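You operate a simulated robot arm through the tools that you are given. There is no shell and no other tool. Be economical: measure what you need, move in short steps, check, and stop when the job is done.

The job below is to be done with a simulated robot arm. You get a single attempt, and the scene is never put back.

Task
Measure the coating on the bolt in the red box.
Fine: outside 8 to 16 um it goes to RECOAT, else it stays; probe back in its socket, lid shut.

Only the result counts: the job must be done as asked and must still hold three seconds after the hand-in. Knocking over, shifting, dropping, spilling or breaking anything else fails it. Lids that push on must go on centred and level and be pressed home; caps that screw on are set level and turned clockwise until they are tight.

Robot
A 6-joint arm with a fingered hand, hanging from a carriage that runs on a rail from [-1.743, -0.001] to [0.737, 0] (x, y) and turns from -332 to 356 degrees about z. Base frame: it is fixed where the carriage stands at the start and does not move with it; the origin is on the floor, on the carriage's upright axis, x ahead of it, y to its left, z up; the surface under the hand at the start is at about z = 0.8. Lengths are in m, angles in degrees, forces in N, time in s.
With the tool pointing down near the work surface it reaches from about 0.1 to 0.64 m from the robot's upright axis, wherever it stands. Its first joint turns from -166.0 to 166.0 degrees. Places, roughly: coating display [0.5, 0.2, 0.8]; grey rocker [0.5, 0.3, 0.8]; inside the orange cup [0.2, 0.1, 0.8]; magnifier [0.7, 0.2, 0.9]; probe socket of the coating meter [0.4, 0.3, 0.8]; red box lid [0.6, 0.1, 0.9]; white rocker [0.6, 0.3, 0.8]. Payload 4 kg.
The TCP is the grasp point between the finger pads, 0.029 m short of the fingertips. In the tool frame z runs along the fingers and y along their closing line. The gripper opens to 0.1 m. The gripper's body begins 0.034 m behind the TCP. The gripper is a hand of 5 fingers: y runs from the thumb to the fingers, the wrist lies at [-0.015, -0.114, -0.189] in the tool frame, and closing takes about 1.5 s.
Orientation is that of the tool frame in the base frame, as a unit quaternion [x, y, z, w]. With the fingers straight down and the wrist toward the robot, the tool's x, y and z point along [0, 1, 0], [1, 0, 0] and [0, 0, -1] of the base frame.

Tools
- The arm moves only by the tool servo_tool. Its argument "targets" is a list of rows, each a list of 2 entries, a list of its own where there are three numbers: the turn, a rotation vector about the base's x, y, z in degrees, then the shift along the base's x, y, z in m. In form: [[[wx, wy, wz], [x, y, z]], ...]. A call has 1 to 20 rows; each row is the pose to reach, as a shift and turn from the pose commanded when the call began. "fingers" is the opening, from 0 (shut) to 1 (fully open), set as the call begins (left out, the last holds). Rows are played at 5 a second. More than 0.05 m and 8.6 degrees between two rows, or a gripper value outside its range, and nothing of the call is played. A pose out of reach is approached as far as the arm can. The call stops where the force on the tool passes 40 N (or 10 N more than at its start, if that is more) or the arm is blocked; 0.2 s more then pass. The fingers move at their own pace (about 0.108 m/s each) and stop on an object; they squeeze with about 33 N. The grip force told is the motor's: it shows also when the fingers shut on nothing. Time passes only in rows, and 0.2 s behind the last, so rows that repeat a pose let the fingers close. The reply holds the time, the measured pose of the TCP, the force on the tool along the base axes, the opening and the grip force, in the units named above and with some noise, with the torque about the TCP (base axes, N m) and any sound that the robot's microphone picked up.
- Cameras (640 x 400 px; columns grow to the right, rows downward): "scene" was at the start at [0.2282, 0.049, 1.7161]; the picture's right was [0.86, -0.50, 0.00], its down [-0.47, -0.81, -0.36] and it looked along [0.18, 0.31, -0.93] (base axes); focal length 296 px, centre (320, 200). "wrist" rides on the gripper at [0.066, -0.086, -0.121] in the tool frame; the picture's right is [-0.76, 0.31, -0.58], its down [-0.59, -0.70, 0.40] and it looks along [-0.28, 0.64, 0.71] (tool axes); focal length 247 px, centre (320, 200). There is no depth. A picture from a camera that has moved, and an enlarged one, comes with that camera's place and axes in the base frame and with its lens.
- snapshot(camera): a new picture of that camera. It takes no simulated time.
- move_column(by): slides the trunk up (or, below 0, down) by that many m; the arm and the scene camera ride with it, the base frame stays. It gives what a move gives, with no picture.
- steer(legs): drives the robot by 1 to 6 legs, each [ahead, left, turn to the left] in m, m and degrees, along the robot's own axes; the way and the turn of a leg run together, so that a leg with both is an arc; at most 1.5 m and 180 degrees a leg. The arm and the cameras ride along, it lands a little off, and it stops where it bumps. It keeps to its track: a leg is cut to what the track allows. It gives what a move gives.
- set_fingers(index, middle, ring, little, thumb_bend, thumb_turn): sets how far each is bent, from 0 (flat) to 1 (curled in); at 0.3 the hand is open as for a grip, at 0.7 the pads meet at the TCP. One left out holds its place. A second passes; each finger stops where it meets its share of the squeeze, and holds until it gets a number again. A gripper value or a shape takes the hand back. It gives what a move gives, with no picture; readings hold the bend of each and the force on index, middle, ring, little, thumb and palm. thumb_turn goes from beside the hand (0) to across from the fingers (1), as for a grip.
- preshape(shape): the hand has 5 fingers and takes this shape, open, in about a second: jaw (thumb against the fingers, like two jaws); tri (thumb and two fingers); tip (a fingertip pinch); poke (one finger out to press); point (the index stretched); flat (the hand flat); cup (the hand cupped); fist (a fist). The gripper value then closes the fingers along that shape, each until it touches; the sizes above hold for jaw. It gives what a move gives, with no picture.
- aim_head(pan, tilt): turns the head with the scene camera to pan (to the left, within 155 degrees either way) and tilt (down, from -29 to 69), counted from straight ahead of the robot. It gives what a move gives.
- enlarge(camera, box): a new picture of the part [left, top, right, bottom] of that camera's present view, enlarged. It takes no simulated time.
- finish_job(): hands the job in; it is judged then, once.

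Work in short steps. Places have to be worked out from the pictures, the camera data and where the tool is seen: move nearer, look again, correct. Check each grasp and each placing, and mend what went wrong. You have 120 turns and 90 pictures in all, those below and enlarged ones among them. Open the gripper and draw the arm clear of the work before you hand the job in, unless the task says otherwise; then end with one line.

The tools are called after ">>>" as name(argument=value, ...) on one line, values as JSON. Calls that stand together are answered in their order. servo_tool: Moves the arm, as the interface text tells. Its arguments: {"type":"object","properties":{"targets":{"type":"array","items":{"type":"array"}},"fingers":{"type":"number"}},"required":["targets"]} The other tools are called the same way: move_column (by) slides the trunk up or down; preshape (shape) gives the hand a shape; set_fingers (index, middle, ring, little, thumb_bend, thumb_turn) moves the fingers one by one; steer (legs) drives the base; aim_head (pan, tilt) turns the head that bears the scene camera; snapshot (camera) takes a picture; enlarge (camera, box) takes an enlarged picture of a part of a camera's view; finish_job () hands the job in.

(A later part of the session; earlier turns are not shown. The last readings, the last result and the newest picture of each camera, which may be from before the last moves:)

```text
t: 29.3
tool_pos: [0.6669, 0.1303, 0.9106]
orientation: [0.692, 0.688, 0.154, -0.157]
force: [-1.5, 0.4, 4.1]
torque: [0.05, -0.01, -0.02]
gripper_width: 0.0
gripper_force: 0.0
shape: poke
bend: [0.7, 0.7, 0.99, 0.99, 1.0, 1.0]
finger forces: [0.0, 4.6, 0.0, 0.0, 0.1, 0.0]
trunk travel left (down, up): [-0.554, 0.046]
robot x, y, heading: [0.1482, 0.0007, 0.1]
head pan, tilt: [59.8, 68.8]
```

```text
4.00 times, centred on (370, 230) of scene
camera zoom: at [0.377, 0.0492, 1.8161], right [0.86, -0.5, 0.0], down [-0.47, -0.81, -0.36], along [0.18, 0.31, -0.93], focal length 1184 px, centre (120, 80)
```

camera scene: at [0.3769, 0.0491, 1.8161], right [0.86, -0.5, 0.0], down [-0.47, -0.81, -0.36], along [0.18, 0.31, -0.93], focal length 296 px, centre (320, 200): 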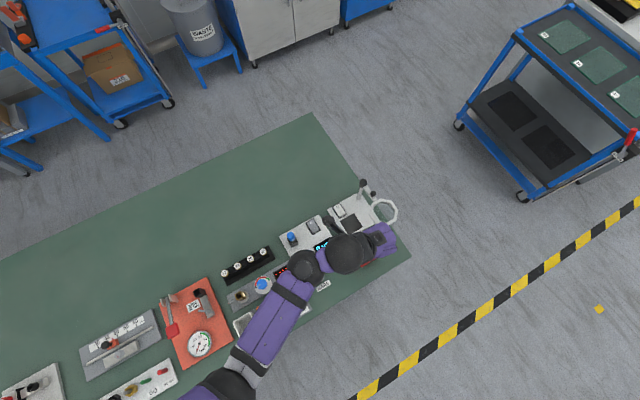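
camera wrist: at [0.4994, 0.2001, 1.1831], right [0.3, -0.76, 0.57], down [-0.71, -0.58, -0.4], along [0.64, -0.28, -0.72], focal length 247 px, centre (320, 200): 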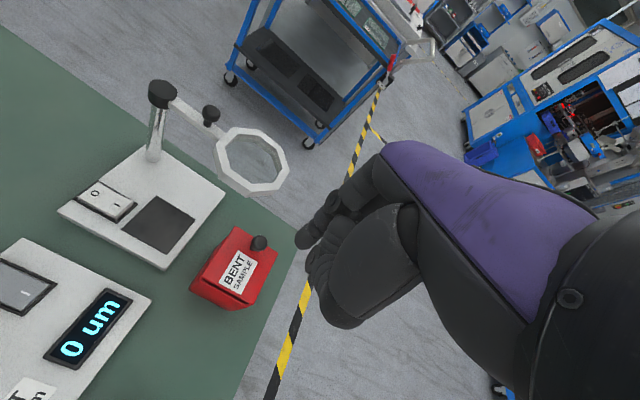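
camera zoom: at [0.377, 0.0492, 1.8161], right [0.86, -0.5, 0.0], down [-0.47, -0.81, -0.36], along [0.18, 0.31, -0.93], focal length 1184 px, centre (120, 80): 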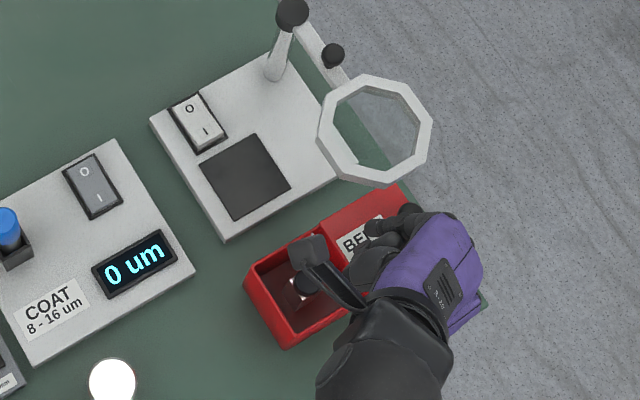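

The lid is open nearly fully. I back off the knob and rise, then look into the box.

>>> servo_tool(targets=[[[0, 0, 0], [-0.005, 0, 0.0]], [[0, 0, 0], [-0.008, 0, 0.03]], [[0, 0, 0], [-0.02, -0.01, 0.06]], [[-5, 0, 0], [-0.05, -0.02, 0.09]], [[-10, 0, 0], [-0.085, -0.03, 0.12]], [[-18, 0, 0], [-0.12, -0.03, 0.13]], [[-25, 0, 0], [-0.15, -0.03, 0.13]], [[-25, 0, 0], [-0.15, -0.03, 0.13]]])

>>> snapshot(camera="wrist")

>>> enlarge(camera="scene", box=[350, 190, 430, 270])

```text
t: 31.1
tool_pos: [0.5151, 0.0997, 1.0392]
orientation: [0.709, 0.705, 0.001, -0.004]
force: [-0.4, -0.1, -0.6]
torque: [-0.01, 0.0, 0.02]
gripper_width: 0.0
gripper_force: 0.1
shape: poke
bend: [0.7, 0.7, 0.99, 0.99, 1.0, 1.0]
finger forces: [0.0, 0.0, 0.0, 0.0, 0.1, 0.0]
trunk travel left (down, up): [-0.554, 0.046]
robot x, y, heading: [0.1457, -0.0004, 0.1]
head pan, tilt: [59.8, 68.8]
```

```text
57 pictures are left
camera wrist: at [0.4294, 0.1632, 1.1611], right [0.31, -0.76, 0.57], down [-0.71, -0.58, -0.4], along [0.64, -0.28, -0.72], focal length 247 px, centre (320, 200)
```

wrist: 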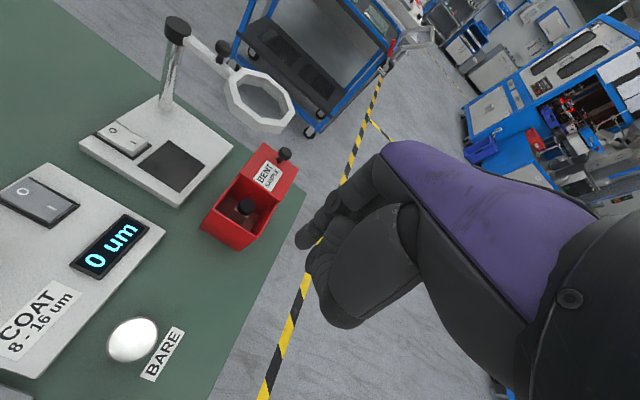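

```text
5.00 times, centred on (390, 230) of scene
camera zoom: at [0.3769, 0.0491, 1.8161], right [0.86, -0.5, 0.0], down [-0.47, -0.81, -0.36], along [0.18, 0.31, -0.93], focal length 1479 px, centre (-30, 50)
```

zoom: 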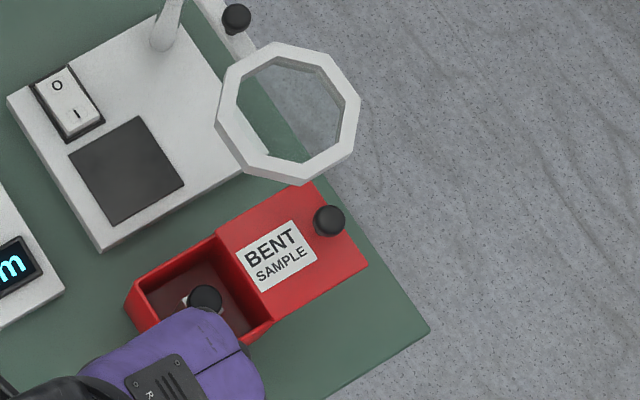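

>>> enlarge(camera="wrist", box=[195, 135, 305, 255])

>>> servo_tool(targets=[[[0, 0, 0], [-0.04, 0, 0]], [[0, 0, 0], [-0.08, 0.02, 0]], [[0, 0, 0], [-0.12, 0.06, 0]], [[0, 0, 0], [-0.15, 0.1, 0]]])

>>> enlarge(camera="scene", box=[350, 190, 430, 270])

>>> snapshot(camera="wrist")

```text
3.33 times, centred on (250, 195) of wrist
camera zoom: at [0.4294, 0.1632, 1.1611], right [0.31, -0.76, 0.57], down [-0.71, -0.58, -0.4], along [0.64, -0.28, -0.72], focal length 823 px, centre (553, 217)
```

zoom: 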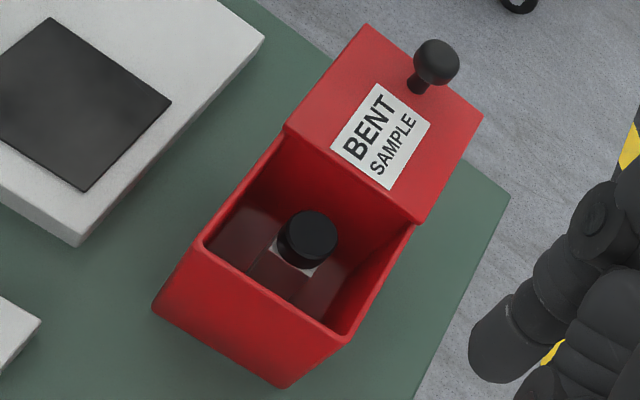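

```text
refused: row 3 steps farther than a row can; nothing moved
```

```text
5.00 times, centred on (390, 230) of scene
camera zoom: at [0.3769, 0.0491, 1.8161], right [0.86, -0.5, 0.0], down [-0.47, -0.81, -0.36], along [0.18, 0.31, -0.93], focal length 1479 px, centre (-30, 50)
```

zoom: 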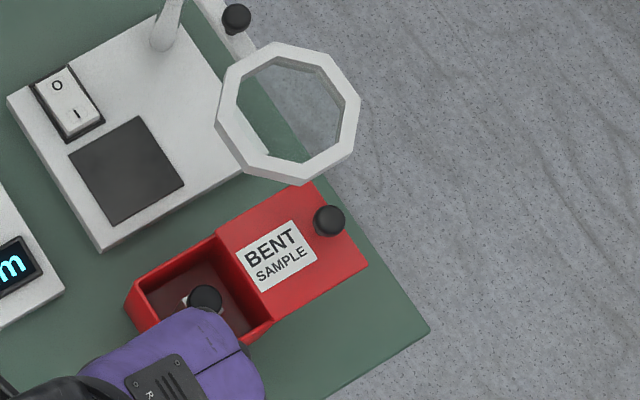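

```text
53 pictures are left
camera wrist: at [0.4294, 0.1632, 1.1611], right [0.31, -0.76, 0.57], down [-0.71, -0.58, -0.4], along [0.64, -0.28, -0.72], focal length 247 px, centre (320, 200)
```

wrist: 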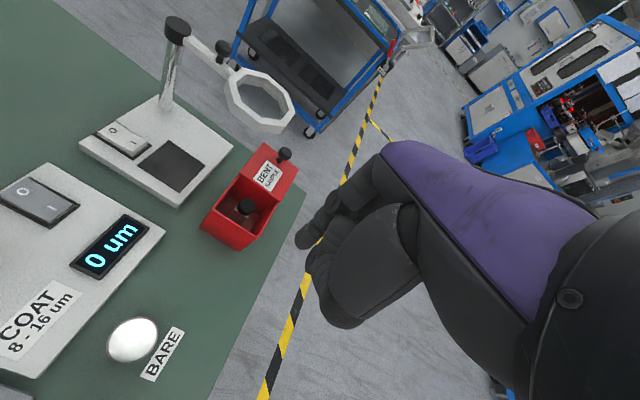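

The bolt stands in the box with its dark head at about (0.606, 0.140, 0.86), and the probe's blue cap top is at about (0.419, 0.305, 0.895). I go to the probe: tri shape, moving near it for a close look.

>>> preshape(shape="tri")

>>> servo_tool(targets=[[[0, 0, 0], [-0.025, 0.03, 0]], [[0, 0, 0], [-0.05, 0.06, 0]], [[0, 0, 0], [-0.075, 0.09, 0]], [[0, 0, 0], [-0.1, 0.12, 0]], [[0, 0, 0], [-0.125, 0.15, 0]], [[0, 0, 0], [-0.15, 0.18, -0.01]], [[0, 0, 0], [-0.175, 0.205, -0.02]], [[0, 0, 0], [-0.175, 0.205, -0.02]]], fingers=0.55)

>>> snapshot(camera="wrist")

```text
t: 32.0
tool_pos: [0.5162, 0.0985, 1.0398]
orientation: [0.709, 0.706, 0.002, -0.004]
force: [0.2, -0.5, -0.2]
torque: [0.05, -0.01, 0.03]
gripper_width: 0.0999
gripper_force: 0.1
shape: tri
bend: [0.3, 0.3, 0.99, 0.99, 0.3, 0.98]
finger forces: [0.0, 0.0, 0.0, 0.0, 0.1, 0.0]
trunk travel left (down, up): [-0.554, 0.046]
robot x, y, heading: [0.1492, -0.0007, -0.2]
head pan, tilt: [59.8, 68.8]
```

```text
t: 33.8
tool_pos: [0.3576, 0.3056, 0.9955]
orientation: [0.709, 0.705, 0.003, -0.005]
force: [-0.1, -0.3, 0.1]
torque: [0.01, -0.03, -0.02]
gripper_width: 0.0553
gripper_force: 0.1
shape: tri
bend: [0.39, 0.4, 0.99, 0.99, 0.3, 1.0]
finger forces: [0.1, 0.1, 0.1, 0.1, 0.0, 0.0]
out of reach, approached as far as the arm can: row 5, 6, 7, 8
trunk travel left (down, up): [-0.554, 0.046]
robot x, y, heading: [0.1455, -0.0007, -0.1]
head pan, tilt: [59.8, 68.8]
```

```text
52 pictures are left
camera wrist: at [0.2724, 0.3692, 1.1164], right [0.31, -0.76, 0.57], down [-0.71, -0.58, -0.4], along [0.64, -0.28, -0.72], focal length 247 px, centre (320, 200)
```

wrist: 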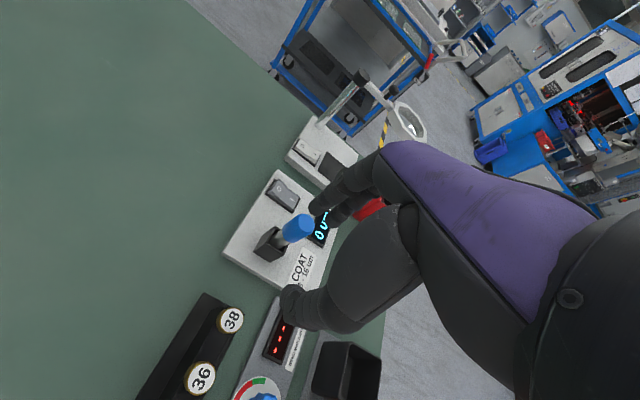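

>>> enlarge(camera="wrist", box=[215, 165, 345, 295])

```text
3.08 times, centred on (280, 230) of wrist
camera zoom: at [0.2724, 0.3692, 1.1164], right [0.31, -0.76, 0.57], down [-0.71, -0.58, -0.4], along [0.64, -0.28, -0.72], focal length 760 px, centre (443, 108)
```

zoom: 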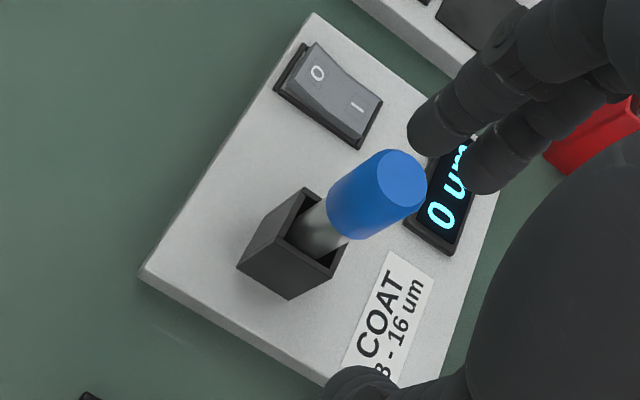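

Combining four views, the blue cap's top centre is about (0.415, 0.296, 0.912), cap from z 0.878 up, socket block top about 0.85. I move above it first.

>>> servo_tool(targets=[[[0, 0, 0], [0.02, -0.004, -0.01]], [[0, 0, 0], [0.04, -0.009, -0.02]], [[0, 0, 0], [0.057, -0.009, -0.035]], [[0, 0, 0], [0.057, -0.009, -0.035]]])

>>> enlarge(camera="wrist", box=[180, 130, 400, 330])

>>> enlarge(camera="scene", box=[270, 200, 370, 280])

```text
t: 34.8
tool_pos: [0.4159, 0.2962, 0.9601]
orientation: [0.709, 0.706, 0.002, -0.005]
force: [-1.3, -0.9, -0.1]
torque: [0.03, 0.0, -0.02]
gripper_width: 0.0552
gripper_force: 0.1
shape: tri
bend: [0.39, 0.4, 0.99, 0.99, 0.3, 1.0]
finger forces: [0.0, 0.1, 0.0, 0.1, 0.1, 0.0]
trunk travel left (down, up): [-0.554, 0.046]
robot x, y, heading: [0.1504, 0.0026, 0.2]
head pan, tilt: [59.8, 68.8]
```

```text
2.00 times, centred on (290, 230) of wrist
camera zoom: at [0.3301, 0.3604, 1.0805], right [0.3, -0.76, 0.57], down [-0.71, -0.58, -0.4], along [0.64, -0.28, -0.72], focal length 494 px, centre (380, 140)
```

zoom: 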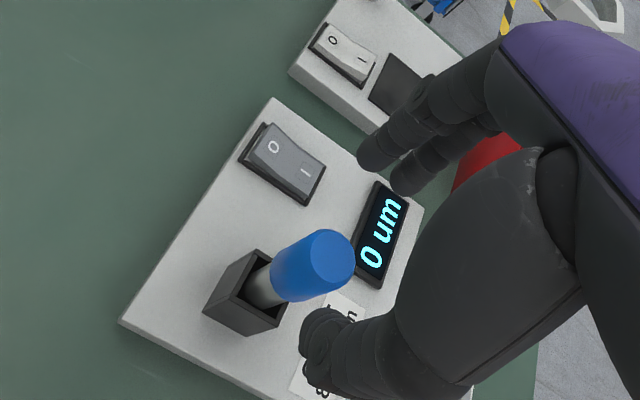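

```text
5.00 times, centred on (320, 240) of scene
camera zoom: at [0.3769, 0.0491, 1.8161], right [0.86, -0.5, 0.0], down [-0.47, -0.81, -0.36], along [0.18, 0.31, -0.93], focal length 1479 px, centre (320, 0)
```

zoom: 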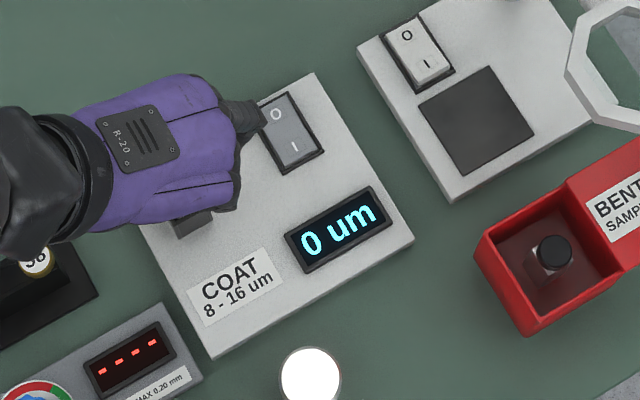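

TCP lines up with the cap within ~2 mm (probe ≈ (0.415, 0.294)). I descend and close on it.

>>> servo_tool(targets=[[[0, 0, 0], [-0.001, -0.002, -0.02]], [[0, 0, 0], [-0.001, -0.002, -0.04]], [[0, 0, 0], [-0.001, -0.002, -0.062]], [[0, 0, 0], [-0.001, -0.002, -0.062]]])

>>> enlarge(camera="wrist", box=[180, 130, 400, 330])

```text
t: 35.8
tool_pos: [0.4132, 0.2958, 0.8983]
orientation: [0.709, 0.705, 0.003, -0.005]
force: [0.3, 0.0, -0.6]
torque: [0.02, 0.02, 0.0]
gripper_width: 0.0551
gripper_force: 0.0
shape: tri
bend: [0.39, 0.4, 0.99, 0.99, 0.3, 1.0]
finger forces: [0.0, 0.0, 0.1, 0.0, 0.0, 0.0]
trunk travel left (down, up): [-0.554, 0.046]
robot x, y, heading: [0.1479, 0.0006, -0.1]
head pan, tilt: [59.8, 68.8]
```

```text
2.00 times, centred on (290, 230) of wrist
camera zoom: at [0.3289, 0.3588, 1.0184], right [0.3, -0.76, 0.57], down [-0.71, -0.58, -0.4], along [0.64, -0.28, -0.72], focal length 494 px, centre (380, 140)
```

zoom: 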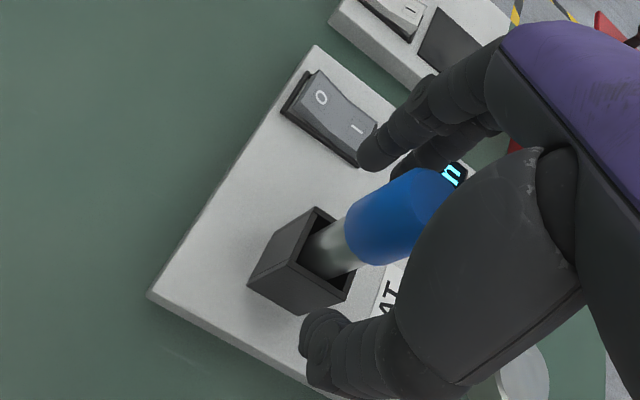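

The cap sits between the thumb and two fingers. I close.

>>> servo_tool(targets=[[[0, 0, 0], [0, 0, 0]], [[0, 0, 0], [0, 0, 0]], [[0, 0, 0], [0, 0, 0]], [[0, 0, 0], [0, 0, 0]], [[0, 0, 0], [0, 0, 0]], [[0, 0, 0], [0, 0, 0]]], fingers=0)

>>> enlarge(camera="wrist", box=[180, 130, 400, 330])

```text
t: 37.2
tool_pos: [0.4146, 0.2948, 0.8978]
orientation: [0.709, 0.705, 0.001, -0.003]
force: [0.1, -0.3, -1.5]
torque: [0.02, -0.01, 0.01]
gripper_width: 0.0152
gripper_force: 33.3
shape: tri
bend: [0.62, 0.74, 1.0, 1.0, 0.73, 1.0]
finger forces: [15.6, 12.9, 0.0, 0.1, 28.5, 0.0]
trunk travel left (down, up): [-0.554, 0.046]
robot x, y, heading: [0.1471, 0.0019, -0.2]
head pan, tilt: [59.8, 68.8]
```

```text
2.00 times, centred on (290, 230) of wrist
camera zoom: at [0.3289, 0.3587, 1.0185], right [0.3, -0.76, 0.57], down [-0.71, -0.58, -0.4], along [0.64, -0.28, -0.72], focal length 494 px, centre (380, 140)
```

zoom: 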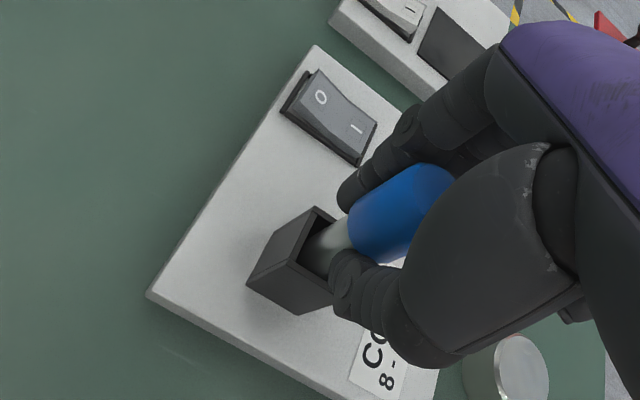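

The middle finger curled further than the index, so the probe is off-centre toward +y. I reopen, shift +5 mm in y, and regrip.

>>> servo_tool(targets=[[[0, 0, 0], [0, 0, 0]], [[0, 0, 0], [0, 0, 0]], [[0, 0, 0], [0, 0.003, 0]], [[0, 0, 0], [0, 0.006, 0]], [[0, 0, 0], [0, 0.006, 0]]], fingers=0.5)

>>> servo_tool(targets=[[[0, 0, 0], [0, 0, 0]], [[0, 0, 0], [0, 0, 0]], [[0, 0, 0], [0, 0, 0]], [[0, 0, 0], [0, 0, 0]], [[0, 0, 0], [0, 0, 0]], [[0, 0, 0], [0, 0, 0]]], fingers=0)

>>> enlarge(camera="wrist", box=[180, 130, 400, 330])

```text
t: 38.4
tool_pos: [0.4141, 0.2995, 0.8969]
orientation: [0.709, 0.706, 0.002, -0.004]
force: [0.0, 0.0, 0.2]
torque: [0.01, -0.03, 0.03]
gripper_width: 0.0499
gripper_force: 0.1
shape: tri
bend: [0.4, 0.43, 0.99, 0.99, 0.35, 1.0]
finger forces: [0.1, 0.0, 0.0, 0.0, 0.1, 0.0]
trunk travel left (down, up): [-0.554, 0.046]
robot x, y, heading: [0.1495, -0.0004, 0.1]
head pan, tilt: [59.8, 68.8]
```

```text
t: 39.8
tool_pos: [0.4152, 0.3012, 0.898]
orientation: [0.709, 0.705, 0.001, -0.004]
force: [0.4, -0.4, -1.0]
torque: [-0.01, -0.05, 0.03]
gripper_width: 0.0078
gripper_force: 33.1
shape: tri
bend: [0.71, 0.61, 0.99, 1.0, 0.74, 1.0]
finger forces: [13.1, 19.5, 3.6, 0.0, 25.9, 0.1]
trunk travel left (down, up): [-0.554, 0.046]
robot x, y, heading: [0.1448, -0.0016, 0.1]
head pan, tilt: [59.8, 68.8]
```

```text
2.00 times, centred on (290, 230) of wrist
camera zoom: at [0.3289, 0.3646, 1.0185], right [0.3, -0.76, 0.57], down [-0.71, -0.58, -0.4], along [0.64, -0.28, -0.72], focal length 494 px, centre (380, 140)
```

zoom: 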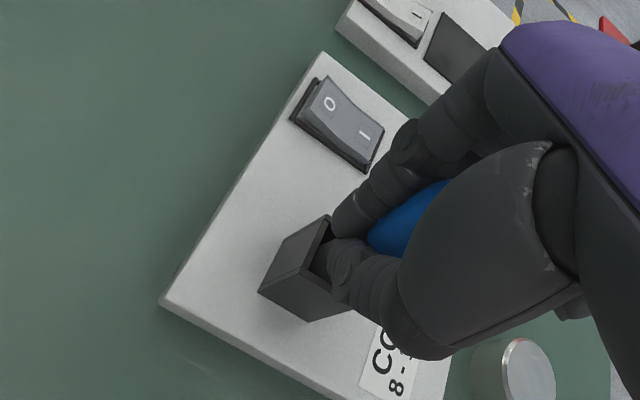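

Now overshot the other way; the balance point is about halfway, so I regrip 3 mm back.

>>> servo_tool(targets=[[[0, 0, 0], [0, 0, 0]], [[0, 0, 0], [0, 0, 0]], [[0, 0, 0], [0, -0.003, 0]], [[0, 0, 0], [0, -0.003, 0]]], fingers=0.5)

>>> servo_tool(targets=[[[0, 0, 0], [0, 0, 0]], [[0, 0, 0], [0, 0, 0]], [[0, 0, 0], [0, 0, 0]], [[0, 0, 0], [0, 0, 0]], [[0, 0, 0], [0, 0, 0]], [[0, 0, 0], [0, 0, 0]]], fingers=0)

```text
t: 40.8
tool_pos: [0.4135, 0.2966, 0.898]
orientation: [0.709, 0.705, 0.002, -0.006]
force: [-1.1, -0.3, 0.6]
torque: [0.01, -0.02, 0.02]
gripper_width: 0.0502
gripper_force: 0.0
shape: tri
bend: [0.4, 0.43, 0.99, 1.0, 0.35, 1.0]
finger forces: [0.1, 0.0, 0.0, 0.0, 0.1, 0.0]
trunk travel left (down, up): [-0.554, 0.046]
robot x, y, heading: [0.1508, -0.0012, -0.3]
head pan, tilt: [59.8, 68.8]
```

```text
t: 42.2
tool_pos: [0.4151, 0.2971, 0.8973]
orientation: [0.709, 0.705, 0.001, -0.003]
force: [0.0, 0.2, 0.2]
torque: [0.02, -0.03, -0.02]
gripper_width: 0.0104
gripper_force: 33.1
shape: tri
bend: [0.71, 0.61, 1.0, 1.0, 0.73, 1.0]
finger forces: [11.9, 17.2, 0.5, 0.1, 26.7, 0.0]
trunk travel left (down, up): [-0.554, 0.046]
robot x, y, heading: [0.1488, -0.0001, 0.2]
head pan, tilt: [59.8, 68.8]
```

Grip is firm with all three digits loaded (12/17/27 N). I lift the probe slowly and check it.

>>> servo_tool(targets=[[[0, 0, 0], [0, 0, 0.01]], [[0, 0, 0], [0, 0, 0.025]], [[0, 0, 0], [0, 0, 0.045]], [[0, 0, 0], [0, 0, 0.07]], [[0, 0, 0], [0, 0, 0.07]]])

>>> snapshot(camera="wrist")

```text
t: 43.4
tool_pos: [0.4139, 0.2978, 0.9689]
orientation: [0.709, 0.705, 0.001, -0.004]
force: [-0.5, -0.1, -1.1]
torque: [0.05, 0.01, 0.01]
gripper_width: 0.0105
gripper_force: 32.8
shape: tri
bend: [0.71, 0.61, 1.0, 1.0, 0.73, 1.0]
finger forces: [12.3, 17.7, 0.6, 0.0, 26.6, 0.0]
trunk travel left (down, up): [-0.554, 0.046]
robot x, y, heading: [0.151, -0.0009, 0.3]
head pan, tilt: [59.8, 68.8]
```

```text
45 pictures are left
camera wrist: at [0.3284, 0.362, 1.0889], right [0.31, -0.76, 0.57], down [-0.71, -0.58, -0.4], along [0.64, -0.28, -0.72], focal length 247 px, centre (320, 200)
```

wrist: 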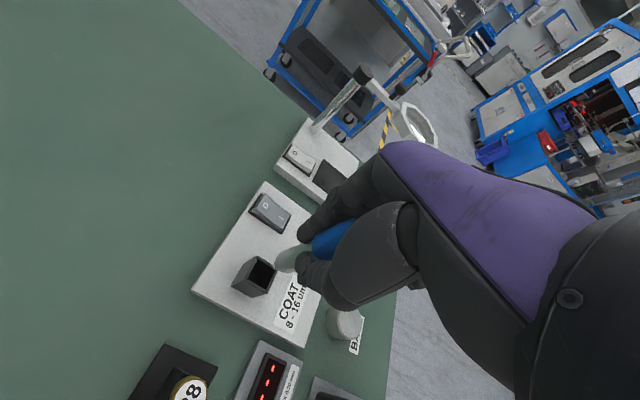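

The probe is held clear of the socket. I zoom to see its tip and alignment.

>>> enlarge(camera="wrist", box=[215, 180, 375, 320])

```text
2.86 times, centred on (295, 250) of wrist
camera zoom: at [0.3284, 0.362, 1.0889], right [0.31, -0.76, 0.57], down [-0.71, -0.58, -0.4], along [0.64, -0.28, -0.72], focal length 706 px, centre (391, 57)
```

zoom: 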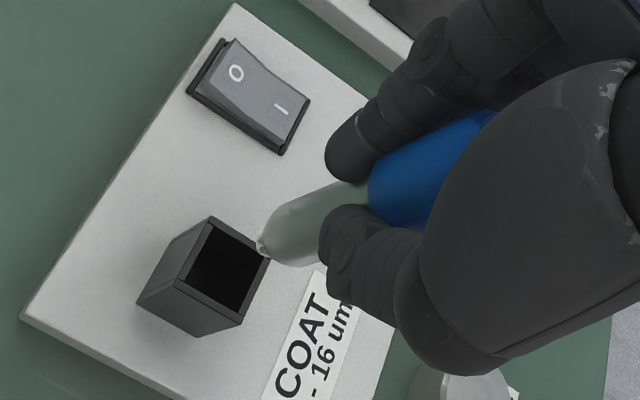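

Tip is directly below the TCP by about 0.085 m and the probe is vertical. I check the zero first on the BARE disc (≈ (0.429, 0.155), top ≈ 0.825).

>>> servo_tool(targets=[[[0, 0, 0], [0.004, -0.04, 0]], [[0, 0, 0], [0.008, -0.08, 0]], [[0, 0, 0], [0.012, -0.12, 0]], [[0, 0, 0], [0.014, -0.142, -0.01]], [[0, 0, 0], [0.014, -0.142, -0.025]], [[0, 0, 0], [0.014, -0.142, -0.035]], [[0, 0, 0], [0.014, -0.142, -0.045]], [[0, 0, 0], [0.014, -0.142, -0.045]]])

>>> enlarge(camera="wrist", box=[205, 150, 375, 320])

```text
t: 45.2
tool_pos: [0.4287, 0.1562, 0.9221]
orientation: [0.709, 0.705, 0.002, -0.005]
force: [0.8, 0.2, -1.1]
torque: [-0.04, -0.01, 0.01]
gripper_width: 0.0102
gripper_force: 32.3
shape: tri
bend: [0.71, 0.61, 1.0, 1.0, 0.73, 1.0]
finger forces: [12.7, 17.9, 1.0, 0.0, 26.4, 0.1]
trunk travel left (down, up): [-0.554, 0.046]
robot x, y, heading: [0.1529, 0.0023, 0.2]
head pan, tilt: [59.8, 68.8]
```

```text
2.35 times, centred on (290, 235) of wrist
camera zoom: at [0.3429, 0.2203, 1.0429], right [0.3, -0.76, 0.57], down [-0.71, -0.58, -0.4], along [0.64, -0.28, -0.72], focal length 581 px, centre (391, 118)
```

zoom: 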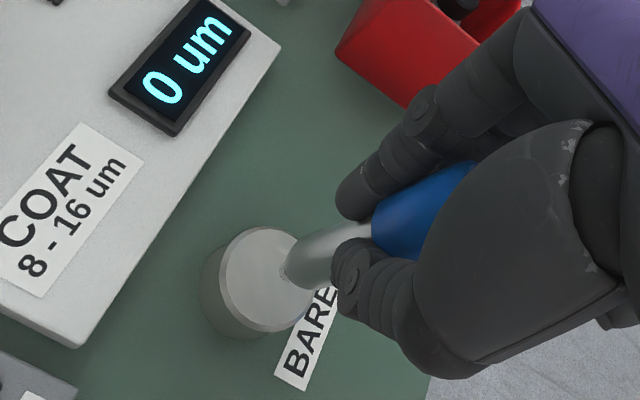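

The tip hovers over the disc. I lower in small steps until contact.

>>> servo_tool(targets=[[[0, 0, 0], [0, 0, -0.003]], [[0, 0, 0], [0, 0, -0.006]], [[0, 0, 0], [0, 0, -0.009]], [[0, 0, 0], [0, 0, -0.009]]])

>>> enlarge(camera="wrist", box=[205, 150, 375, 320])

```text
t: 46.2
tool_pos: [0.4288, 0.1555, 0.9127]
orientation: [0.709, 0.706, 0.001, -0.004]
force: [-0.2, -0.2, -0.5]
torque: [-0.02, -0.01, 0.04]
gripper_width: 0.0104
gripper_force: 33.5
shape: tri
bend: [0.71, 0.61, 1.0, 1.0, 0.73, 1.0]
finger forces: [12.8, 17.9, 1.0, 0.0, 26.3, 0.0]
trunk travel left (down, up): [-0.554, 0.046]
robot x, y, heading: [0.1446, -0.0011, 0.1]
head pan, tilt: [59.8, 68.8]
```

```text
2.35 times, centred on (290, 235) of wrist
camera zoom: at [0.3429, 0.2202, 1.0339], right [0.3, -0.76, 0.57], down [-0.71, -0.58, -0.4], along [0.64, -0.28, -0.72], focal length 581 px, centre (391, 118)
```

zoom: 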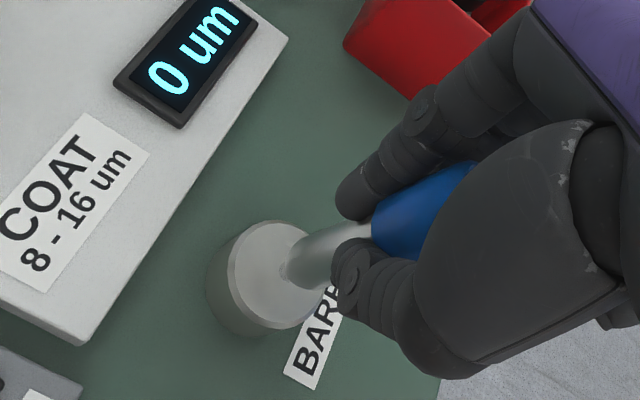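

>>> servo_tool(targets=[[[0, 0, 0], [0, 0, -0.002]], [[0, 0, 0], [0, 0, -0.004]], [[0, 0, 0], [0, 0, -0.005]], [[0, 0, 0], [0, 0, -0.005]]])

>>> servo_tool(targets=[[[0, 0, 0], [0, 0, -0.001]], [[0, 0, 0], [0, 0, -0.002]], [[0, 0, 0], [0, 0, -0.003]], [[0, 0, 0], [0, 0, -0.003]]])

>>> enlarge(camera="wrist", box=[205, 150, 375, 320])

```text
t: 47.2
tool_pos: [0.4281, 0.1559, 0.9079]
orientation: [0.709, 0.706, 0.002, -0.004]
force: [0.2, 0.6, -0.7]
torque: [0.04, 0.01, 0.01]
gripper_width: 0.0103
gripper_force: 32.4
shape: tri
bend: [0.71, 0.61, 1.0, 1.0, 0.73, 1.0]
finger forces: [12.8, 17.9, 1.1, 0.1, 26.4, 0.1]
trunk travel left (down, up): [-0.554, 0.046]
robot x, y, heading: [0.1465, -0.001, -0.1]
head pan, tilt: [59.8, 68.8]
```

```text
t: 48.2
tool_pos: [0.4291, 0.1554, 0.9054]
orientation: [0.708, 0.706, 0.001, -0.004]
force: [-0.7, 0.1, -1.0]
torque: [0.01, -0.01, -0.02]
gripper_width: 0.0103
gripper_force: 33.0
shape: tri
bend: [0.71, 0.61, 1.0, 1.0, 0.73, 1.0]
finger forces: [12.8, 17.9, 1.0, 0.0, 26.3, 0.0]
trunk travel left (down, up): [-0.554, 0.046]
robot x, y, heading: [0.1484, -0.0004, -0.1]
head pan, tilt: [59.8, 68.8]
```

```text
2.35 times, centred on (290, 235) of wrist
camera zoom: at [0.3425, 0.2198, 1.0261], right [0.3, -0.76, 0.57], down [-0.71, -0.58, -0.4], along [0.64, -0.28, -0.72], focal length 581 px, centre (391, 118)
```

zoom: 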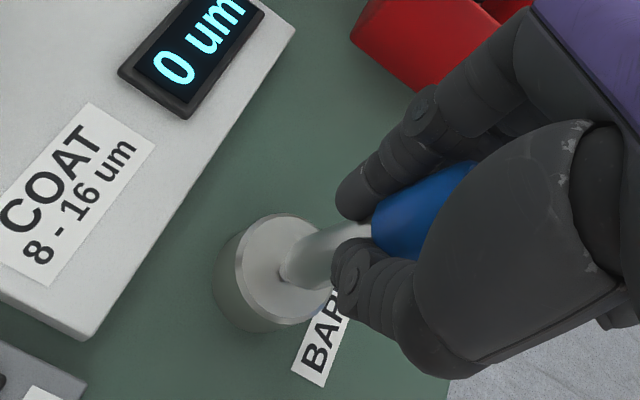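

>>> servo_tool(targets=[[[0, 0, 0], [0, 0, -0.001]], [[0, 0, 0], [0, 0, -0.002]], [[0, 0, 0], [0, 0, -0.003]], [[0, 0, 0], [0, 0, -0.003]]])

>>> servo_tool(targets=[[[0, 0, 0], [0, 0, -0.001]], [[0, 0, 0], [0, 0, -0.002]], [[0, 0, 0], [0, 0, -0.003]], [[0, 0, 0], [0, 0, -0.003]]])

>>> enlarge(camera="wrist", box=[205, 150, 375, 320])

```text
t: 49.2
tool_pos: [0.4292, 0.1562, 0.9037]
orientation: [0.708, 0.706, 0.003, -0.003]
force: [-0.3, -0.3, 10.1]
torque: [-0.1, 0.09, 0.0]
gripper_width: 0.0104
gripper_force: 32.9
shape: tri
bend: [0.71, 0.61, 1.0, 1.0, 0.73, 1.0]
finger forces: [12.7, 18.3, 0.6, 0.0, 28.4, 0.1]
trunk travel left (down, up): [-0.554, 0.046]
robot x, y, heading: [0.1477, -0.0027, 0.2]
head pan, tilt: [59.8, 68.8]
```

```text
t: 50.2
tool_pos: [0.4311, 0.1572, 0.901]
orientation: [0.709, 0.706, 0.003, -0.004]
force: [-4.4, -0.2, 39.3]
torque: [-0.18, 0.23, 0.03]
gripper_width: 0.0121
gripper_force: 33.1
shape: tri
bend: [0.71, 0.6, 1.0, 1.0, 0.74, 1.0]
finger forces: [14.6, 23.3, 0.1, 0.1, 37.7, 0.0]
trunk travel left (down, up): [-0.554, 0.046]
robot x, y, heading: [0.1528, -0.0006, 0.0]
head pan, tilt: [59.8, 68.8]
```

```text
2.35 times, centred on (290, 235) of wrist
camera zoom: at [0.3446, 0.2218, 1.0221], right [0.3, -0.77, 0.57], down [-0.71, -0.58, -0.41], along [0.64, -0.28, -0.72], focal length 581 px, centre (391, 118)
```

zoom: 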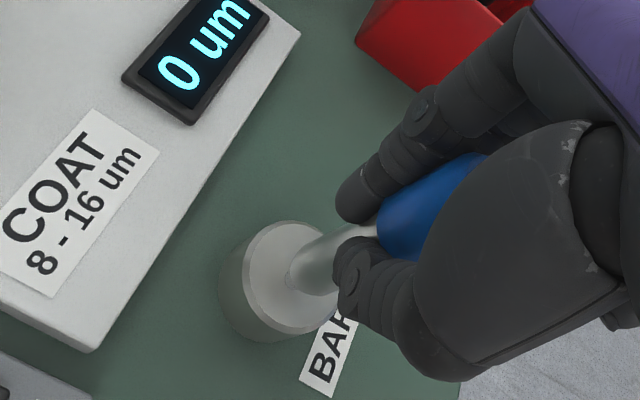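

The zero reads 0 µm on BARE at contact (10–39 N). I lift and carry the probe over the bolt at (0.606, 0.140).

>>> servo_tool(targets=[[[0, 0, 0], [0, 0, 0.01]], [[0, 0, 0], [0, 0, 0.05]], [[0, 0, 0], [0, 0, 0.09]], [[0, 0, 0], [0.045, -0.004, 0.09]], [[0, 0, 0], [0.09, -0.008, 0.09]], [[0, 0, 0], [0.135, -0.012, 0.09]], [[0, 0, 0], [0.176, -0.016, 0.09]], [[0, 0, 0], [0.176, -0.016, 0.09]]])

>>> enlarge(camera="wrist", box=[205, 150, 375, 320])

>>> enlarge(camera="scene", box=[330, 190, 430, 270])

```text
t: 52.0
tool_pos: [0.6043, 0.1396, 0.9896]
orientation: [0.709, 0.705, 0.0, -0.004]
force: [0.0, -0.2, -1.6]
torque: [-0.02, -0.03, 0.02]
gripper_width: 0.0103
gripper_force: 32.8
shape: tri
bend: [0.71, 0.61, 1.0, 1.0, 0.74, 1.0]
finger forces: [15.3, 20.1, 3.6, 0.0, 27.4, 0.0]
trunk travel left (down, up): [-0.554, 0.046]
robot x, y, heading: [0.1519, -0.0007, -0.0]
head pan, tilt: [59.8, 68.8]
```

```text
2.35 times, centred on (290, 235) of wrist
camera zoom: at [0.5191, 0.2037, 1.1099], right [0.31, -0.76, 0.57], down [-0.71, -0.58, -0.4], along [0.64, -0.28, -0.72], focal length 581 px, centre (391, 118)
```

zoom: 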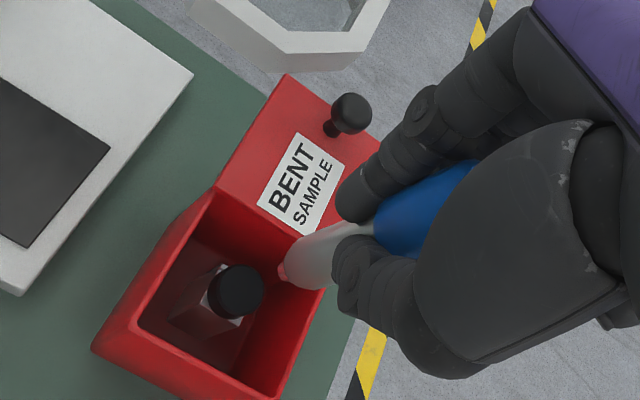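

```text
5.00 times, centred on (380, 230) of scene
camera zoom: at [0.3769, 0.0491, 1.8161], right [0.86, -0.5, 0.0], down [-0.47, -0.81, -0.36], along [0.18, 0.31, -0.93], focal length 1479 px, centre (20, 50)
```

zoom: 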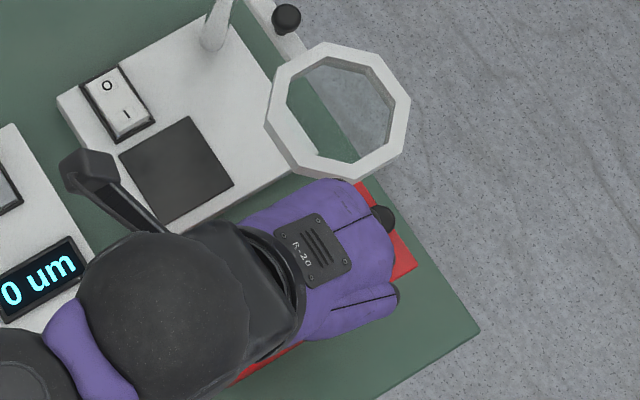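

Bolt head agrees at (0.606, 0.141, ~0.86), tip at z≈0.91. I lower toward it.

>>> servo_tool(targets=[[[0, 0, 0], [0.002, 0.0005, -0.012]], [[0, 0, 0], [0.002, 0.0005, -0.024]], [[0, 0, 0], [0.002, 0.0005, -0.032]], [[0, 0, 0], [0.002, 0.0005, -0.034]], [[0, 0, 0], [0.002, 0.0005, -0.034]]])

>>> enlarge(camera="wrist", box=[205, 150, 375, 320])

```text
t: 53.2
tool_pos: [0.6067, 0.1406, 0.9551]
orientation: [0.709, 0.706, 0.001, -0.004]
force: [0.2, -0.8, -0.2]
torque: [0.0, -0.01, 0.0]
gripper_width: 0.0104
gripper_force: 33.2
shape: tri
bend: [0.71, 0.61, 0.99, 1.0, 0.74, 1.0]
finger forces: [15.1, 20.0, 3.5, 0.1, 27.3, 0.0]
trunk travel left (down, up): [-0.554, 0.046]
robot x, y, heading: [0.1516, -0.0009, -0.0]
head pan, tilt: [59.8, 68.8]
```

```text
2.35 times, centred on (290, 235) of wrist
camera zoom: at [0.5211, 0.2046, 1.0759], right [0.3, -0.76, 0.57], down [-0.71, -0.58, -0.4], along [0.64, -0.28, -0.72], focal length 581 px, centre (391, 118)
```

zoom: 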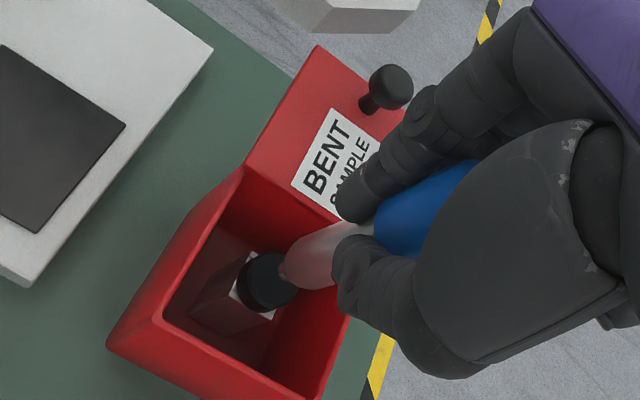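

>>> servo_tool(targets=[[[0, 0, 0], [0, 0, -0.0015]], [[0, 0, 0], [0, 0, -0.003]], [[0, 0, 0], [0, 0, -0.0045]], [[0, 0, 0], [0, 0, -0.006]], [[0, 0, 0], [0, 0, -0.006]]])

>>> servo_tool(targets=[[[0, 0, 0], [0, 0, -0.0015]], [[0, 0, 0], [0, 0, -0.003]], [[0, 0, 0], [0, 0, -0.003]]])

>>> servo_tool(targets=[[[0, 0, 0], [0, 0, -0.0015]], [[0, 0, 0], [0, 0, -0.0025]], [[0, 0, 0], [0, 0, -0.0025]]])

>>> snapshot(camera="wrist")

```text
t: 54.4
tool_pos: [0.6061, 0.1401, 0.9494]
orientation: [0.709, 0.706, 0.001, -0.004]
force: [0.6, 0.0, -0.3]
torque: [0.04, 0.01, 0.0]
gripper_width: 0.0105
gripper_force: 32.8
shape: tri
bend: [0.71, 0.61, 0.99, 1.0, 0.74, 1.0]
finger forces: [15.0, 20.2, 3.4, 0.0, 27.3, 0.1]
trunk travel left (down, up): [-0.554, 0.046]
robot x, y, heading: [0.1482, 0.0001, 0.1]
head pan, tilt: [59.8, 68.8]
```

```text
t: 55.2
tool_pos: [0.6064, 0.14, 0.9454]
orientation: [0.709, 0.705, 0.002, -0.005]
force: [0.3, 0.0, -0.1]
torque: [0.0, -0.02, 0.01]
gripper_width: 0.0102
gripper_force: 32.5
shape: tri
bend: [0.71, 0.61, 0.99, 1.0, 0.74, 1.0]
finger forces: [15.2, 20.1, 3.4, 0.1, 27.4, 0.0]
trunk travel left (down, up): [-0.554, 0.046]
robot x, y, heading: [0.1496, -0.0019, 0.0]
head pan, tilt: [59.8, 68.8]
```

```text
t: 56.0
tool_pos: [0.6056, 0.1398, 0.9427]
orientation: [0.709, 0.705, 0.002, -0.003]
force: [-1.6, -0.4, 5.0]
torque: [-0.03, 0.07, 0.0]
gripper_width: 0.0104
gripper_force: 32.2
shape: tri
bend: [0.71, 0.61, 0.99, 1.0, 0.74, 1.0]
finger forces: [14.7, 20.1, 2.6, 0.0, 27.8, 0.0]
trunk travel left (down, up): [-0.554, 0.046]
robot x, y, heading: [0.1488, 0.0047, 0.2]
head pan, tilt: [59.8, 68.8]
```

```text
36 pictures are left
camera wrist: at [0.521, 0.2042, 1.0648], right [0.3, -0.76, 0.57], down [-0.71, -0.58, -0.4], along [0.64, -0.28, -0.72], focal length 247 px, centre (320, 200)
```

wrist: 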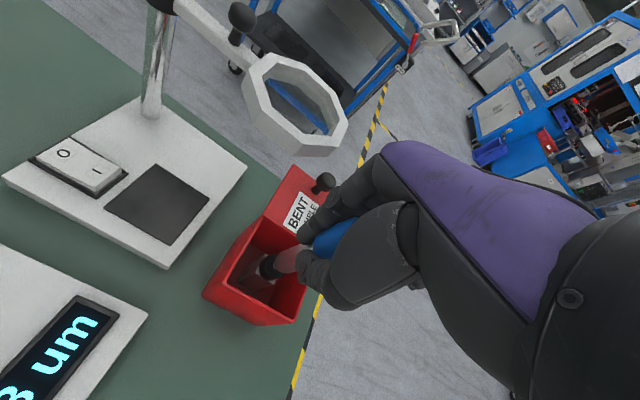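

Contact at about 5 N, and the display has changed. I read it with the scene and wrist cameras.

>>> enlarge(camera="scene", box=[290, 215, 350, 265])

>>> enlarge(camera="wrist", box=[0, 280, 160, 400])

```text
8.00 times, centred on (320, 240) of scene
camera zoom: at [0.377, 0.0491, 1.8162], right [0.86, -0.5, 0.0], down [-0.47, -0.81, -0.36], along [0.18, 0.31, -0.93], focal length 2367 px, centre (320, -120)
```

zoom: 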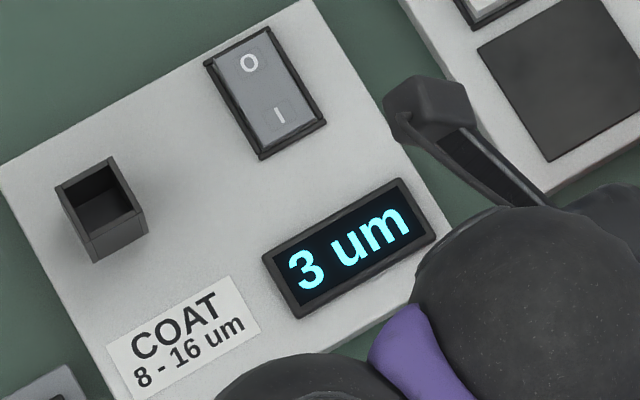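

```text
3.33 times, centred on (80, 340) of wrist
camera zoom: at [0.521, 0.2042, 1.0648], right [0.3, -0.76, 0.57], down [-0.71, -0.58, -0.4], along [0.64, -0.28, -0.72], focal length 823 px, centre (1120, -267)
```

zoom: 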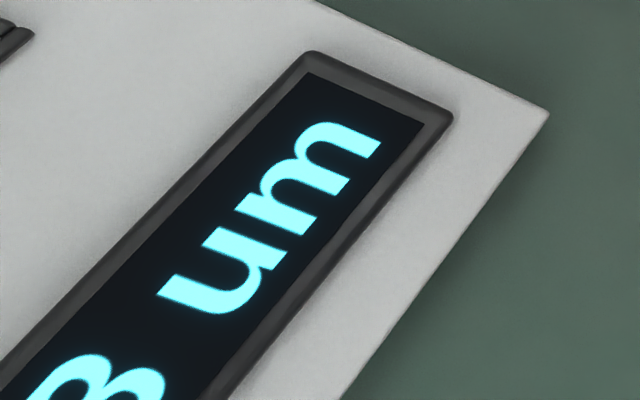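

It reads 3 µm at light contact. I press a bit more and hold a second to confirm the reading is settled.

>>> servo_tool(targets=[[[0, 0, 0], [0, 0, -0.001]], [[0, 0, 0], [0, 0, -0.001]], [[0, 0, 0], [0, 0, -0.001]], [[0, 0, 0], [0, 0, -0.001]], [[0, 0, 0], [0, 0, -0.001]]])

>>> enlarge(camera="scene", box=[290, 215, 350, 265])

```text
t: 57.2
tool_pos: [0.6078, 0.1395, 0.9428]
orientation: [0.709, 0.705, 0.003, -0.003]
force: [-0.6, -0.4, 12.5]
torque: [-0.05, 0.09, -0.02]
gripper_width: 0.0104
gripper_force: 32.6
shape: tri
bend: [0.71, 0.61, 0.99, 1.0, 0.74, 1.0]
finger forces: [14.5, 20.3, 1.8, 0.0, 29.4, 0.0]
trunk travel left (down, up): [-0.554, 0.046]
robot x, y, heading: [0.1492, -0.0015, -0.2]
head pan, tilt: [59.8, 68.8]
```

```text
8.00 times, centred on (320, 240) of scene
camera zoom: at [0.3771, 0.0492, 1.8163], right [0.86, -0.5, 0.0], down [-0.47, -0.81, -0.36], along [0.18, 0.31, -0.93], focal length 2367 px, centre (320, -120)
```

zoom: 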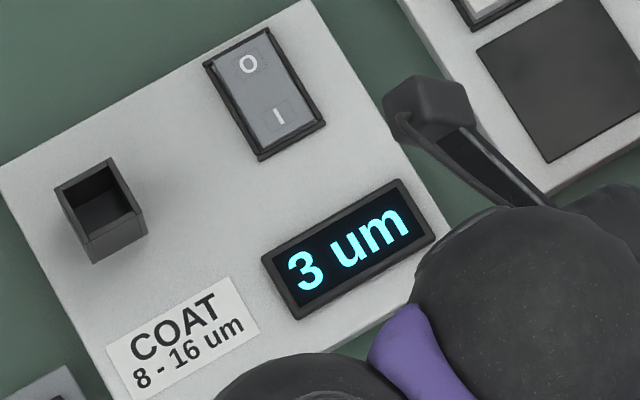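

3 µm confirmed, which is outside 8–16, so the bolt must go to RECOAT. First I return the probe: lift and carry it back over the socket (TCP was (0.4145, 0.2975) there).

>>> servo_tool(targets=[[[0, 0, 0], [0, 0, 0.02]], [[0, 0, 0], [0, 0, 0.055]], [[0, 0, 0], [-0.032, 0.026, 0.055]], [[0, 0, 0], [-0.064, 0.052, 0.055]], [[0, 0, 0], [-0.096, 0.078, 0.055]], [[0, 0, 0], [-0.128, 0.104, 0.055]], [[0, 0, 0], [-0.16, 0.13, 0.05]], [[0, 0, 0], [-0.192, 0.157, 0.035]], [[0, 0, 0], [-0.192, 0.157, 0.03]], [[0, 0, 0], [-0.192, 0.157, 0.03]]])

>>> enlarge(camera="wrist", box=[205, 180, 375, 330])

```text
t: 59.4
tool_pos: [0.4134, 0.2972, 0.9723]
orientation: [0.709, 0.705, 0.003, -0.005]
force: [-0.7, -0.5, 0.0]
torque: [0.01, 0.01, 0.0]
gripper_width: 0.0102
gripper_force: 33.3
shape: tri
bend: [0.71, 0.6, 0.99, 1.0, 0.74, 1.0]
finger forces: [14.7, 21.0, 2.4, 0.1, 27.6, 0.0]
trunk travel left (down, up): [-0.554, 0.046]
robot x, y, heading: [0.1507, -0.0038, 0.1]
head pan, tilt: [59.8, 68.8]
```

```text
2.67 times, centred on (290, 255) of wrist
camera zoom: at [0.3289, 0.3615, 1.094], right [0.3, -0.76, 0.57], down [-0.71, -0.58, -0.4], along [0.64, -0.28, -0.72], focal length 659 px, centre (400, 53)
```

zoom: 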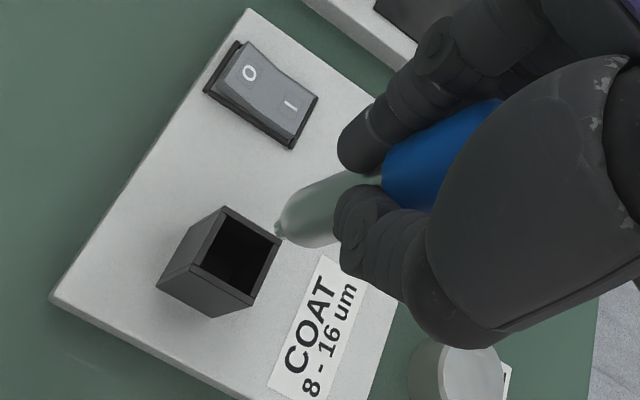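

Tip is at (0.414, 0.297, 0.893) and the socket mouth centre is (0.416, 0.294). I nudge 1–2 mm and lower into the socket.

>>> servo_tool(targets=[[[0, 0, 0], [0.001, -0.0015, -0.015]], [[0, 0, 0], [0.001, -0.0015, -0.03]], [[0, 0, 0], [0.001, -0.0015, -0.042]], [[0, 0, 0], [0.001, -0.0015, -0.052]], [[0, 0, 0], [0.001, -0.0015, -0.062]], [[0, 0, 0], [0.001, -0.0015, -0.072]], [[0, 0, 0], [0.001, -0.0015, -0.072]]])

>>> enlarge(camera="wrist", box=[205, 160, 375, 310])

```text
t: 61.0
tool_pos: [0.4152, 0.2967, 0.9014]
orientation: [0.709, 0.705, 0.002, -0.005]
force: [-1.5, 1.6, 0.5]
torque: [-0.01, 0.06, 0.0]
gripper_width: 0.0101
gripper_force: 32.8
shape: tri
bend: [0.71, 0.61, 0.99, 1.0, 0.74, 1.0]
finger forces: [15.1, 20.3, 2.8, 0.0, 28.2, 0.0]
trunk travel left (down, up): [-0.554, 0.046]
robot x, y, heading: [0.1472, -0.0017, -0.4]
head pan, tilt: [59.8, 68.8]
```

```text
2.67 times, centred on (290, 235) of wrist
camera zoom: at [0.3295, 0.3603, 1.0215], right [0.3, -0.76, 0.57], down [-0.71, -0.58, -0.4], along [0.64, -0.28, -0.72], focal length 659 px, centre (400, 107)
```

zoom: 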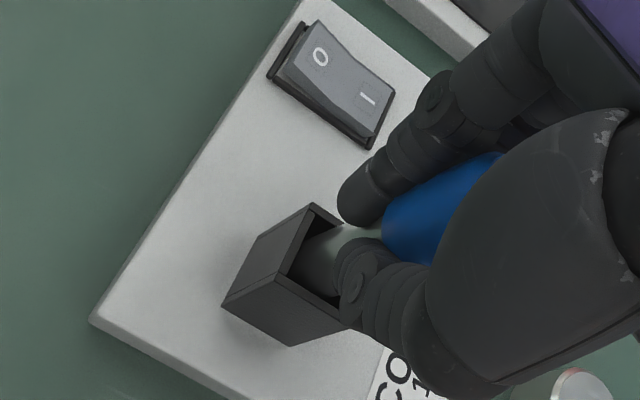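

It is sliding in freely. I lower the remaining few millimetres until it bottoms.

>>> servo_tool(targets=[[[0, 0, 0], [0, 0, -0.002]], [[0, 0, 0], [0, 0, -0.004]], [[0, 0, 0], [0, 0, -0.006]], [[0, 0, 0], [0, 0, -0.006]]])

>>> servo_tool(targets=[[[0, 0, 0], [0, 0, -0.001]], [[0, 0, 0], [0, 0, -0.002]], [[0, 0, 0], [0, 0, -0.003]], [[0, 0, 0], [0, 0, -0.003]]])

```text
t: 62.0
tool_pos: [0.4143, 0.2965, 0.8958]
orientation: [0.708, 0.706, 0.003, -0.004]
force: [-2.8, 0.9, 3.3]
torque: [0.03, 0.07, 0.0]
gripper_width: 0.0101
gripper_force: 33.1
shape: tri
bend: [0.71, 0.61, 0.99, 1.0, 0.74, 1.0]
finger forces: [15.3, 19.6, 3.0, 0.0, 28.7, 0.0]
trunk travel left (down, up): [-0.554, 0.046]
robot x, y, heading: [0.1433, 0.0013, -0.1]
head pan, tilt: [59.8, 68.8]
```

```text
t: 63.0
tool_pos: [0.4143, 0.2974, 0.8932]
orientation: [0.709, 0.705, 0.004, -0.005]
force: [-7.5, -1.9, 34.0]
torque: [-0.16, 0.23, -0.07]
gripper_width: 0.0109
gripper_force: 32.8
shape: tri
bend: [0.71, 0.61, 0.99, 1.0, 0.74, 1.0]
finger forces: [14.3, 22.0, 1.4, 0.1, 37.0, 0.0]
trunk travel left (down, up): [-0.554, 0.046]
robot x, y, heading: [0.1493, -0.0013, -0.1]
head pan, tilt: [59.8, 68.8]
```

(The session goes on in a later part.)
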